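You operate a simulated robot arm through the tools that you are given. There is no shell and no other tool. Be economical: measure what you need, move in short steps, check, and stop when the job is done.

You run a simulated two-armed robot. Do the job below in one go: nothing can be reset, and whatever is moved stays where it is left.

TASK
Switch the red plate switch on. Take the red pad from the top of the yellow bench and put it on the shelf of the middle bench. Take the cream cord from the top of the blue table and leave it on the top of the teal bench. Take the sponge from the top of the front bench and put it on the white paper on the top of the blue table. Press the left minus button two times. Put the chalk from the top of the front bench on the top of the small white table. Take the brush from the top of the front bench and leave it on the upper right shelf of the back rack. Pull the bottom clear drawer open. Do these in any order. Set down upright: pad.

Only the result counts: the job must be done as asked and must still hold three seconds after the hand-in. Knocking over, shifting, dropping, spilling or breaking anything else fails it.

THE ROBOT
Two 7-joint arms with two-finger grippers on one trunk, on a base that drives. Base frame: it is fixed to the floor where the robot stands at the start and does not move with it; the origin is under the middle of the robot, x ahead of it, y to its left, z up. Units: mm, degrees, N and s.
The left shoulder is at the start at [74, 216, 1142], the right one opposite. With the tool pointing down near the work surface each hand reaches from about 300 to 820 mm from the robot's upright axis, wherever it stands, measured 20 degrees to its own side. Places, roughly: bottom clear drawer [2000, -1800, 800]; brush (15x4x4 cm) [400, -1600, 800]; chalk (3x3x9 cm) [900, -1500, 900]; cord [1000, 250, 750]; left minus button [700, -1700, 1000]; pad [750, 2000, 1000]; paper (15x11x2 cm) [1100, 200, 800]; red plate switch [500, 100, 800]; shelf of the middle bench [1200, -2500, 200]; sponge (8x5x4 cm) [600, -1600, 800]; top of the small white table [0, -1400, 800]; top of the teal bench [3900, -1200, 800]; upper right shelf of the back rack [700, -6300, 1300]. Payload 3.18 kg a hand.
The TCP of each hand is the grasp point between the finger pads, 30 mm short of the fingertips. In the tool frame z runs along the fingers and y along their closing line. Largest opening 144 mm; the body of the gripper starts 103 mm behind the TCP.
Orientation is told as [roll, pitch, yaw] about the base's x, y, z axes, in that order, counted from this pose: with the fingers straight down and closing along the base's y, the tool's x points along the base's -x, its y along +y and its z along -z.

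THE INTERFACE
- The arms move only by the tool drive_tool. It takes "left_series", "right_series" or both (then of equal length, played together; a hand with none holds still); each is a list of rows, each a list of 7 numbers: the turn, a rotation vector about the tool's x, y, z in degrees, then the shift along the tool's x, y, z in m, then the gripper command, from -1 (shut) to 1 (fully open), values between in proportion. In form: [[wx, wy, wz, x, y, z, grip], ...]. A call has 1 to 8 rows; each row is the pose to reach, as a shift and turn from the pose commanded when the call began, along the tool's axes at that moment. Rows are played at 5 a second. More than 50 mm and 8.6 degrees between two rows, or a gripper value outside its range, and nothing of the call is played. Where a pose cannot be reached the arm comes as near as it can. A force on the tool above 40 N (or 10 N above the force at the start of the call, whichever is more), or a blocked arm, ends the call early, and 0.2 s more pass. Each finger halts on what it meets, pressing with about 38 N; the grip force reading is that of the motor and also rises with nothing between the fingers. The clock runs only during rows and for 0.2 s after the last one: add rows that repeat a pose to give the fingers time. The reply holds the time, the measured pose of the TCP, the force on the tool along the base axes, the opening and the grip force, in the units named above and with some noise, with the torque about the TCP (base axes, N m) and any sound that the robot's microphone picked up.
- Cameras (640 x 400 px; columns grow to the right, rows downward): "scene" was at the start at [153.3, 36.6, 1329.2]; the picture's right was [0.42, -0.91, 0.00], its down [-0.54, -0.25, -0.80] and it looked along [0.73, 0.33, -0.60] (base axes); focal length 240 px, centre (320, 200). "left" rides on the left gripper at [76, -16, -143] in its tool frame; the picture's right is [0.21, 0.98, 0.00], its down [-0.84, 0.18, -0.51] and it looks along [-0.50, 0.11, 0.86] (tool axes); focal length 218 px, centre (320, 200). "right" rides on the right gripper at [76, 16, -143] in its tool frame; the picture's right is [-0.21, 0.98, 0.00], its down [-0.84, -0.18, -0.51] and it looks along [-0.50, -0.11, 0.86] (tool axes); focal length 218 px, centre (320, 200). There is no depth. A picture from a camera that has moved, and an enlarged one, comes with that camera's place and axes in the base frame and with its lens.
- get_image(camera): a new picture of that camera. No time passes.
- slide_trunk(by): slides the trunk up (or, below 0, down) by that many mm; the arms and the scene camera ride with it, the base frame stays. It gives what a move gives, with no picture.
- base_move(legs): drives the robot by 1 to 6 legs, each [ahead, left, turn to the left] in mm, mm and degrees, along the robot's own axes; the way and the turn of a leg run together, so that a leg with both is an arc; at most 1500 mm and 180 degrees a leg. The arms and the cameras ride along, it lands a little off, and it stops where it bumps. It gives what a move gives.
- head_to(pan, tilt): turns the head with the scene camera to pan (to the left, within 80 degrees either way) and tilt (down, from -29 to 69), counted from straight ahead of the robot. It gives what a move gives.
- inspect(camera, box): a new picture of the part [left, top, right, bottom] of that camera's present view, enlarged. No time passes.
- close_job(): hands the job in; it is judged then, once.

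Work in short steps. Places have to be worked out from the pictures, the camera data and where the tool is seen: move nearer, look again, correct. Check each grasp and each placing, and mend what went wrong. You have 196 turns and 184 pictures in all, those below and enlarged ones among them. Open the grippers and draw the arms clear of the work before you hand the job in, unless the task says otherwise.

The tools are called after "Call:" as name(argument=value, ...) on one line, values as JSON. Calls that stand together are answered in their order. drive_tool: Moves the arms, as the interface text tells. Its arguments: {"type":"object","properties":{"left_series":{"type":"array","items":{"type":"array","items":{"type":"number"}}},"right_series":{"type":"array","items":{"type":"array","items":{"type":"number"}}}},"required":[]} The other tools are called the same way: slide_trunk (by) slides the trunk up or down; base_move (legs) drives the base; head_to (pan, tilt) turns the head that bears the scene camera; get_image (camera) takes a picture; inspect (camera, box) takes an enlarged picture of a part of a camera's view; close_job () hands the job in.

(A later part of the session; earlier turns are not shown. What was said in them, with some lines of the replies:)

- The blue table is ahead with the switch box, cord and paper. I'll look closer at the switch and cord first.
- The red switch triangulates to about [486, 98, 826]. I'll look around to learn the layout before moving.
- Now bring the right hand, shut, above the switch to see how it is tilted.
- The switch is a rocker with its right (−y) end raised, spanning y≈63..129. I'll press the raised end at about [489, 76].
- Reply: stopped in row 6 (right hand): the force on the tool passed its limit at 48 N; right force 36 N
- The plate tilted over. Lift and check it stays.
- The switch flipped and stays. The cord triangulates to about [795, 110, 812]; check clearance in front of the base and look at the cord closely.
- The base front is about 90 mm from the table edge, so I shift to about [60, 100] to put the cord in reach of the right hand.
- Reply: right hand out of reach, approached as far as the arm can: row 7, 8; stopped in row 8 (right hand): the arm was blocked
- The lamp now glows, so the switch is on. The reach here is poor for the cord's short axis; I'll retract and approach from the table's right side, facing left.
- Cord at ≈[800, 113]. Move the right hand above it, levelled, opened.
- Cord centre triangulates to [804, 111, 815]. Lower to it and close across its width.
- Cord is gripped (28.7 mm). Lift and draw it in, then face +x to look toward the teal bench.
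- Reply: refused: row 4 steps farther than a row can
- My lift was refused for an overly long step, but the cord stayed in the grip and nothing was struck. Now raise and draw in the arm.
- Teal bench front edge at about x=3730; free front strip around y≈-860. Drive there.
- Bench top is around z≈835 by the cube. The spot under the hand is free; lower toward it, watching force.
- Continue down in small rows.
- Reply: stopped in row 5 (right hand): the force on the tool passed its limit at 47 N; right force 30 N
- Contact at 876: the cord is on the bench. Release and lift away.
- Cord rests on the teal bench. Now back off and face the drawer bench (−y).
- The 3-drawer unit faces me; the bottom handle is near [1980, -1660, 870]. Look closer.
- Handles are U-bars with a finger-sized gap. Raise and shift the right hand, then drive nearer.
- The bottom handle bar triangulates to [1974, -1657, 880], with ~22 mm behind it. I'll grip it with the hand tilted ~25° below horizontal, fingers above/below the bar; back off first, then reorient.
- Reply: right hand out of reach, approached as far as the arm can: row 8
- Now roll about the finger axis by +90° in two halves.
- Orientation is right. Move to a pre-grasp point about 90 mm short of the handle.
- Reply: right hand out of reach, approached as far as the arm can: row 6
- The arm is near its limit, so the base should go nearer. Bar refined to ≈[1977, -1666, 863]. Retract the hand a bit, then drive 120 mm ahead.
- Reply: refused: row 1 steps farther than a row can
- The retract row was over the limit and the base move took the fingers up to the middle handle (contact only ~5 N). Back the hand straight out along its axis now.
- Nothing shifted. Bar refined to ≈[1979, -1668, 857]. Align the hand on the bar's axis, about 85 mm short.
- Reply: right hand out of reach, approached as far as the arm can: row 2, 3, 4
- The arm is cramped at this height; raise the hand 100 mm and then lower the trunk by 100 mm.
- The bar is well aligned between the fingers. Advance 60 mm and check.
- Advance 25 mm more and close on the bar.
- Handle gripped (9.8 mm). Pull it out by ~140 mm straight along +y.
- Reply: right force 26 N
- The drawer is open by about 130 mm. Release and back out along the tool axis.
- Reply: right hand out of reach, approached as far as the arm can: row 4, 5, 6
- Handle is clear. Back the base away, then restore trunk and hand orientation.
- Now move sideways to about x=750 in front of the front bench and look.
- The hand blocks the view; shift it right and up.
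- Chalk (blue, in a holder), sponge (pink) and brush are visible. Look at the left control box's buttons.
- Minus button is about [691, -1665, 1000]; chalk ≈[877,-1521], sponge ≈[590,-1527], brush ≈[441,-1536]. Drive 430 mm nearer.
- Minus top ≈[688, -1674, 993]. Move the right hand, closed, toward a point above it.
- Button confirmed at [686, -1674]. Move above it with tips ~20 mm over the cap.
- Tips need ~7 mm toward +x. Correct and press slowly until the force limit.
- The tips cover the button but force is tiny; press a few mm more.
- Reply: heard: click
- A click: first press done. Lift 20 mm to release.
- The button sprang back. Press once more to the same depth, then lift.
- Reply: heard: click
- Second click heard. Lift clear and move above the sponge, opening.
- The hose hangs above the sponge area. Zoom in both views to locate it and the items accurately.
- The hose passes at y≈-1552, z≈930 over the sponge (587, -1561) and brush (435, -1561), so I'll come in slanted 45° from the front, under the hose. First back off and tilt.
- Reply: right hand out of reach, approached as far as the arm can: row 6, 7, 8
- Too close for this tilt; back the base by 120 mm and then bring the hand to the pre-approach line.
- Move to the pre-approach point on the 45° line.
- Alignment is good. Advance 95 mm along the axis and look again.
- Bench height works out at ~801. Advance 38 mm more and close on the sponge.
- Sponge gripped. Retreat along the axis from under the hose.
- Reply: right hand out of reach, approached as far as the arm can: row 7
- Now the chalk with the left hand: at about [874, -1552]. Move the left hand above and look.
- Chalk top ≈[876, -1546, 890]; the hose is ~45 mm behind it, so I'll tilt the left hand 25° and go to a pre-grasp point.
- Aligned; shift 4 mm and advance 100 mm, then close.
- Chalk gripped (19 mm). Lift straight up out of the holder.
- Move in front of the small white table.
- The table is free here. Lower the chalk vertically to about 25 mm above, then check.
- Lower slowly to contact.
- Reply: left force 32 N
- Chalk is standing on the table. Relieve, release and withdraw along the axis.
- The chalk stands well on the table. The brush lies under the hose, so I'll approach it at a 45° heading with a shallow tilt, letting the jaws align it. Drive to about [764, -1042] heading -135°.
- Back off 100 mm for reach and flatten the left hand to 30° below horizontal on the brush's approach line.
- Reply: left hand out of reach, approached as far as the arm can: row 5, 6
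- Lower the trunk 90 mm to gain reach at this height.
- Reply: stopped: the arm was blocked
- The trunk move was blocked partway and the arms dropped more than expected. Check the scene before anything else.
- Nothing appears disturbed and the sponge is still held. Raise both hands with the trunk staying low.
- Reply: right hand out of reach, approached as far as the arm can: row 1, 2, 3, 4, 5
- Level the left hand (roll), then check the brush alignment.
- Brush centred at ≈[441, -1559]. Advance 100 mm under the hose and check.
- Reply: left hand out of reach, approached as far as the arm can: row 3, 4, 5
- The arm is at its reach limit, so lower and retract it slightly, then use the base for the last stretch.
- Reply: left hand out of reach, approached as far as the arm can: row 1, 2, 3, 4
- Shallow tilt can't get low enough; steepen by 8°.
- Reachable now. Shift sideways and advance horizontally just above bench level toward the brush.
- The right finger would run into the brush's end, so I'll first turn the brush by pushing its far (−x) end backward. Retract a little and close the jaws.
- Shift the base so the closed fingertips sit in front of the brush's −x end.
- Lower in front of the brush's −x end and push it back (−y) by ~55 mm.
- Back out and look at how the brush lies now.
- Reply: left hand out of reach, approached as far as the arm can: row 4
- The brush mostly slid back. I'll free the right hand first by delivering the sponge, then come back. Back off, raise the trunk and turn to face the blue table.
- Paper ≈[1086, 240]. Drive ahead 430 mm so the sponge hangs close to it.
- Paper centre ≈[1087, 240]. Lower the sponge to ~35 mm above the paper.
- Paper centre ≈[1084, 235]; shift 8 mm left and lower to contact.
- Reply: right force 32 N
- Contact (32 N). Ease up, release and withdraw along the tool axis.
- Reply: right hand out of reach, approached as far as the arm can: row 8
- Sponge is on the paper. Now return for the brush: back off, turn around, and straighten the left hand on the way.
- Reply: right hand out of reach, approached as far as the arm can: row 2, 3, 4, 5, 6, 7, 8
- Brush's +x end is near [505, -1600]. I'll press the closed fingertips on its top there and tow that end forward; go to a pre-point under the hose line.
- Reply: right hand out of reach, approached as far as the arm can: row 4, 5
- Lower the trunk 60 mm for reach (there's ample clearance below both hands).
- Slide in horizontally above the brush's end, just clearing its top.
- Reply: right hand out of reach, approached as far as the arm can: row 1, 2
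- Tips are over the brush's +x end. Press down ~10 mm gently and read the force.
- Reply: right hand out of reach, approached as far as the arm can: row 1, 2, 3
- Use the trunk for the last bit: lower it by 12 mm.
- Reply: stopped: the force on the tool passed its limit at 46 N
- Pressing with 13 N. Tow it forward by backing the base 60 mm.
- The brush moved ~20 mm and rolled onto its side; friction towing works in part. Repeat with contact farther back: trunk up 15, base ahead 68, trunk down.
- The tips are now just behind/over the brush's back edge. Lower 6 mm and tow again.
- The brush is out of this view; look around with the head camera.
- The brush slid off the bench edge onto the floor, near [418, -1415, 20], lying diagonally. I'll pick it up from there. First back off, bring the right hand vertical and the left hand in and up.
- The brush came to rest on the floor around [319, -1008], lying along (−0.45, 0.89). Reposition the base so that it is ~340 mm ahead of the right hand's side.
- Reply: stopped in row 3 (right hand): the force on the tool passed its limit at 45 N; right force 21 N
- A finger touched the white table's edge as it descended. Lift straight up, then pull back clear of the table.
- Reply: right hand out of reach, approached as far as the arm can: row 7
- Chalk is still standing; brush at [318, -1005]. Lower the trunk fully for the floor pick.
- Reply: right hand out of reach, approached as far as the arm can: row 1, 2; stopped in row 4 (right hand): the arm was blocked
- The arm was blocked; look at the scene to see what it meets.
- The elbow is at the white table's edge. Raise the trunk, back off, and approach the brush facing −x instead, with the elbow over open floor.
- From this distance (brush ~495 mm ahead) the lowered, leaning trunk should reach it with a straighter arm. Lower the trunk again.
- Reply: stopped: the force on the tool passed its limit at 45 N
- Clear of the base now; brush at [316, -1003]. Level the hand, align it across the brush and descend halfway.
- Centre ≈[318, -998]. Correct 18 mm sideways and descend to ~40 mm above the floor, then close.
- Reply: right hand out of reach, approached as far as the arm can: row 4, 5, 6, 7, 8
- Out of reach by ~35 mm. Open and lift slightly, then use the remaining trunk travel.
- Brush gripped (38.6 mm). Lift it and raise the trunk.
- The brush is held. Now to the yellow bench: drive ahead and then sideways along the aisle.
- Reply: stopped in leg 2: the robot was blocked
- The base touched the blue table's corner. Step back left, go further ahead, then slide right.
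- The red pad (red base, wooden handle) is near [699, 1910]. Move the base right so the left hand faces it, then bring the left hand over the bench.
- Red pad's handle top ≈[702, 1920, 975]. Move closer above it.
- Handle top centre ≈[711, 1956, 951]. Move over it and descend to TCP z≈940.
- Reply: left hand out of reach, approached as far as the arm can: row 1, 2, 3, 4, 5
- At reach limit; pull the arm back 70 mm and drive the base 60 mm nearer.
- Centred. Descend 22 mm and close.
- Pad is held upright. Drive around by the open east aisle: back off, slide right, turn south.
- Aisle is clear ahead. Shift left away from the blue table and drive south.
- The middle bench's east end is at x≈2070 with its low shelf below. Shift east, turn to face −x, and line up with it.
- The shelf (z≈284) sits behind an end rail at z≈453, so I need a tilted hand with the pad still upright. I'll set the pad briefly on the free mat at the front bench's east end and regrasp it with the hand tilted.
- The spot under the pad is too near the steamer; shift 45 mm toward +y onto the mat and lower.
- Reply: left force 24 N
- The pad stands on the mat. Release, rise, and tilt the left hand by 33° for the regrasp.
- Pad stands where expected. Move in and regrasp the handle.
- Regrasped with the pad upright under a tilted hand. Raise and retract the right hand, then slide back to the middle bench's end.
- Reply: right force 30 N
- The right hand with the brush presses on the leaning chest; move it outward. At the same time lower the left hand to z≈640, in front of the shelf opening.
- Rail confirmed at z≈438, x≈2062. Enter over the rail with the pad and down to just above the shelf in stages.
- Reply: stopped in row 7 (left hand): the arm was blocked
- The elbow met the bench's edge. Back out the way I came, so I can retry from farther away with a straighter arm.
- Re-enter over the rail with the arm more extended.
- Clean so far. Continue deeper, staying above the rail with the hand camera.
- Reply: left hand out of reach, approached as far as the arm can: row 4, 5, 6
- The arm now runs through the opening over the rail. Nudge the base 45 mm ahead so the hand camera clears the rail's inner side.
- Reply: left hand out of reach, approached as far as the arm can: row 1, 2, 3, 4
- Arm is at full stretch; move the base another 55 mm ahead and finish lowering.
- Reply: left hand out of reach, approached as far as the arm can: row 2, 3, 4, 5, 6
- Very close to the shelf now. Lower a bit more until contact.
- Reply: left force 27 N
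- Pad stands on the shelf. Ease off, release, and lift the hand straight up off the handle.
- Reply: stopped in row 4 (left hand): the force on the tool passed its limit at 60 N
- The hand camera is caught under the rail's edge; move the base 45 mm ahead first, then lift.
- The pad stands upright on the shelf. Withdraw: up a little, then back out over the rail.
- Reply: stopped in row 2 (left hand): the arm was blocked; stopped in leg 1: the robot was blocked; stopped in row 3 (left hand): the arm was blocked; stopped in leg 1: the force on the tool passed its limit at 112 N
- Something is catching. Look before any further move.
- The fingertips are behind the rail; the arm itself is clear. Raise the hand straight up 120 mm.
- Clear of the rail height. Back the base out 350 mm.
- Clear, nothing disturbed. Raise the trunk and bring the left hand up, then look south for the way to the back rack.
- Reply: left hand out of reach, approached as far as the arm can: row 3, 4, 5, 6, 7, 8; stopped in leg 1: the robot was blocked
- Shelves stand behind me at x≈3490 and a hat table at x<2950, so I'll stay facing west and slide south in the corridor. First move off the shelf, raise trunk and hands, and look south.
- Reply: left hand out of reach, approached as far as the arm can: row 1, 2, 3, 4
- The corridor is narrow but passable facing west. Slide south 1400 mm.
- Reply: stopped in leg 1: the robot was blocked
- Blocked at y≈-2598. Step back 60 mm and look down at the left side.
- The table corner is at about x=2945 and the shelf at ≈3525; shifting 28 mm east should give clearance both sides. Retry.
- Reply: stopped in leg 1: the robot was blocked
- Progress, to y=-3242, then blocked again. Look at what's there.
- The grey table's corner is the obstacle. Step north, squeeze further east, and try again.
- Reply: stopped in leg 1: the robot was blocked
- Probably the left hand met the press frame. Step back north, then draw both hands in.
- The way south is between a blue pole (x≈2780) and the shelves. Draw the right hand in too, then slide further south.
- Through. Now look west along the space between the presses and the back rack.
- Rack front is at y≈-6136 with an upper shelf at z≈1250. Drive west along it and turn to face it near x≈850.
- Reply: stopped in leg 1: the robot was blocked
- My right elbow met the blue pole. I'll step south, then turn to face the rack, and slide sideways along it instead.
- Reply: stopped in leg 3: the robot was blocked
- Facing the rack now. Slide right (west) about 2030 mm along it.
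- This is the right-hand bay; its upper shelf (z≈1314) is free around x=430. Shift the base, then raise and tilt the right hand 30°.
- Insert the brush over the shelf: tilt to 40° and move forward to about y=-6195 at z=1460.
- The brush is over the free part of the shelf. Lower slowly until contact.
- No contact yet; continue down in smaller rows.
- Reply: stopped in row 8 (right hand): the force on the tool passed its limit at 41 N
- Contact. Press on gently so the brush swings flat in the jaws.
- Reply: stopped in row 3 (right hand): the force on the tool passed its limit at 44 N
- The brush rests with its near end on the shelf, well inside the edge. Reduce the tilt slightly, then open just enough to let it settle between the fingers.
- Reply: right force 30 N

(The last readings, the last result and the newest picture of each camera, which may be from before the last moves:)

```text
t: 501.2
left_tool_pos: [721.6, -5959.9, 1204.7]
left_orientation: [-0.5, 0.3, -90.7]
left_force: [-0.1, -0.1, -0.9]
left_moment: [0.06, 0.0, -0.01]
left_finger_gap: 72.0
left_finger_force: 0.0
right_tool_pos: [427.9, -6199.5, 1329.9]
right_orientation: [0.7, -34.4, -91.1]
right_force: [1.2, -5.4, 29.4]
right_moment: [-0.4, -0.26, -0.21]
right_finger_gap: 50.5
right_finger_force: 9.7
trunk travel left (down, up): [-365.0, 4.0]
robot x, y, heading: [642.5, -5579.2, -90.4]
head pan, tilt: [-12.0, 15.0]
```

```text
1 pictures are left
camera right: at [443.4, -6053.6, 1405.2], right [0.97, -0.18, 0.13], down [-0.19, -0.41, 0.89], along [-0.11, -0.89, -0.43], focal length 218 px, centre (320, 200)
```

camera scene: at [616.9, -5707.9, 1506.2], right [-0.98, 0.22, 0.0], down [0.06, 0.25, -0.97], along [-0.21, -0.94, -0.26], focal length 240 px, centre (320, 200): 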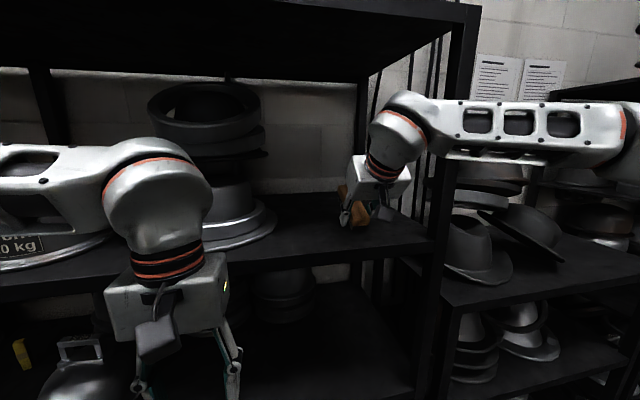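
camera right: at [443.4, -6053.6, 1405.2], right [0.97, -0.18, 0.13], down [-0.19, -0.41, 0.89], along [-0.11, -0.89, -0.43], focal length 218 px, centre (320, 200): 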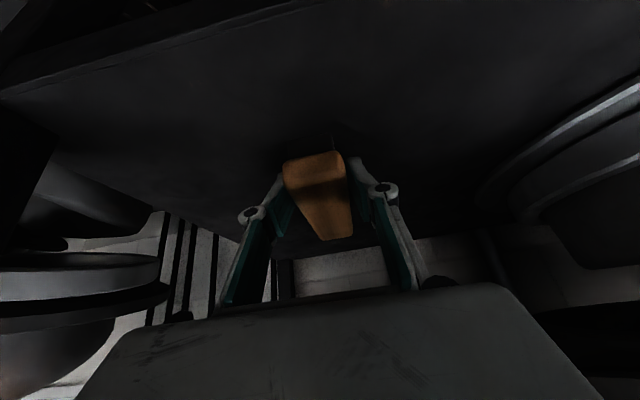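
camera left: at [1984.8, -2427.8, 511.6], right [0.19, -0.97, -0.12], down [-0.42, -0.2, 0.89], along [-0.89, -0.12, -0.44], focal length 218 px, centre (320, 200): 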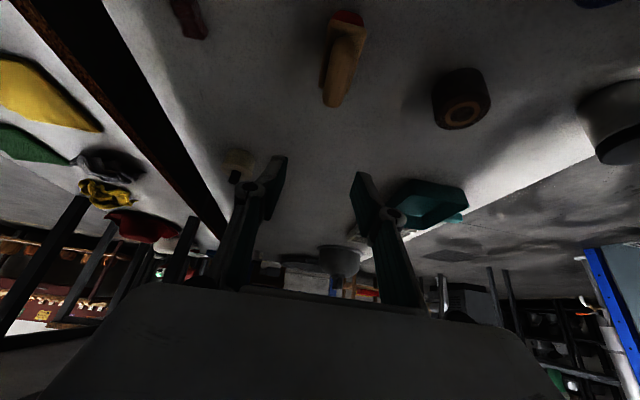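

The hand still presses on the brush. Open wider and rise slowly straight up so it can lie flat.

Call:
drive_tool(right_series=[[0, 0, 0, 0, 0, 0, 0], [0, 0, 0, -0.003, 0, -0.004, 0.2], [0, 0, 0, -0.006, 0, -0.008, 0.3], [0, 0, 0, -0.011, 0, -0.016, 0.3], [0, 0, 0, -0.017, 0, -0.025, 0.3], [0, 0, 0, -0.025, 0, -0.037, 0.3], [0, 0, 0, -0.034, 0, -0.05, 0.3]])

```text
t: 502.8
left_tool_pos: [721.5, -5960.3, 1204.1]
left_orientation: [-0.4, 0.3, -90.7]
left_force: [0.8, 0.3, 0.3]
left_moment: [-0.01, 0.01, -0.01]
left_finger_gap: 71.7
left_finger_force: 0.1
right_tool_pos: [426.9, -6197.7, 1389.1]
right_orientation: [0.7, -34.0, -91.2]
right_force: [-0.1, -0.7, -0.4]
right_moment: [0.01, 0.02, 0.03]
right_finger_gap: 93.5
right_finger_force: 0.1
trunk travel left (down, up): [-365.0, 4.0]
robot x, y, heading: [639.8, -5579.5, -90.5]
head pan, tilt: [-12.0, 15.0]
```

Released freely. Rise a little more and withdraw the hand from the rack.

Call:
drive_tool(right_series=[[0, 0, 0, -0.022, 0, -0.033, 0.3], [0, 0, 0, 0.011, 0, -0.055, 0.3], [0, 0, 0, 0.044, 0, -0.078, 0.3], [0, 0, 0, 0.077, 0, -0.1, 0.3], [0, 0, 0, 0.11, 0, -0.123, 0.3], [0, 0, 0, 0.144, 0, -0.145, 0.3], [0, 0, 0, 0.177, 0, -0.168, 0.3]])

Call:
base_move(legs=[[-150, 0, 0]])

Call:
get_image(camera="scene")

```text
t: 504.4
left_tool_pos: [720.6, -5958.6, 1203.5]
left_orientation: [-0.5, 0.4, -90.8]
left_force: [0.0, 0.0, -0.7]
left_moment: [-0.03, -0.03, -0.01]
left_finger_gap: 72.0
left_finger_force: 0.1
right_tool_pos: [428.0, -5955.9, 1429.5]
right_orientation: [0.8, -34.2, -91.1]
right_force: [0.4, 0.0, 0.6]
right_moment: [-0.04, -0.01, -0.02]
right_finger_gap: 93.6
right_finger_force: 0.1
trunk travel left (down, up): [-365.0, 4.0]
robot x, y, heading: [642.8, -5578.1, -90.5]
head pan, tilt: [-12.0, 15.0]
```

```text
t: 505.8
left_tool_pos: [724.2, -5810.6, 1203.3]
left_orientation: [-0.5, 0.3, -90.7]
left_force: [-0.7, -0.1, 1.3]
left_moment: [-0.04, -0.02, 0.02]
left_finger_gap: 72.1
left_finger_force: 0.1
right_tool_pos: [431.2, -5809.5, 1429.5]
right_orientation: [0.6, -34.1, -91.1]
right_force: [0.1, 0.5, 0.5]
right_moment: [-0.03, 0.01, 0.0]
right_finger_gap: 93.4
right_finger_force: 0.0
trunk travel left (down, up): [-365.0, 4.0]
robot x, y, heading: [641.1, -5429.6, -90.4]
head pan, tilt: [-12.0, 15.0]
```

```text
0 pictures are left
camera scene: at [618.2, -5558.5, 1506.4], right [-0.98, 0.22, 0.0], down [0.06, 0.25, -0.97], along [-0.21, -0.94, -0.26], focal length 240 px, centre (320, 200)
```

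scene: 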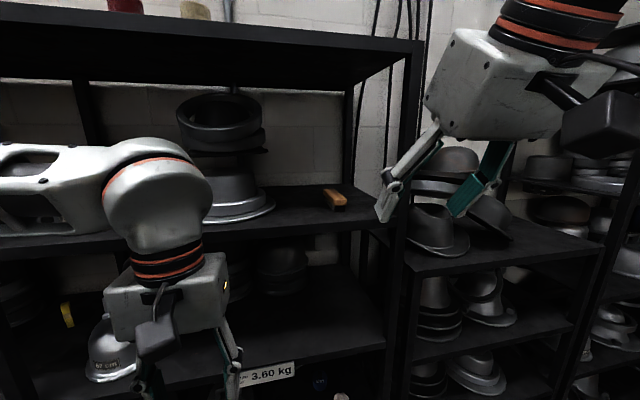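

The brush lies flat on the upper right shelf, both grippers are open and the arms are clear, so I hand in the job.

Call:
close_job()

```text
The job is handed in.
```

I carried out all eight tasks and handed the job in. I don't know how it was judged, and these things along the way could count against it:

- **Brush:** it slid off the front bench onto the floor. I picked it up from there, and it now lies flat on the upper right shelf of the back rack.
- **Bumps:** I touched or bumped the small white table's edge, a corner of the blue table, the middle bench's end rail (112 N), the two tables carrying hat stacks and the black shelves beside them, the blue pole, and possibly the press frame. I saw nothing shifted by these where I could look.
- **Drawers:** my fingers brushed the middle clear drawer's handle (about 5 N) before I pulled the bottom drawer open about 130 mm.
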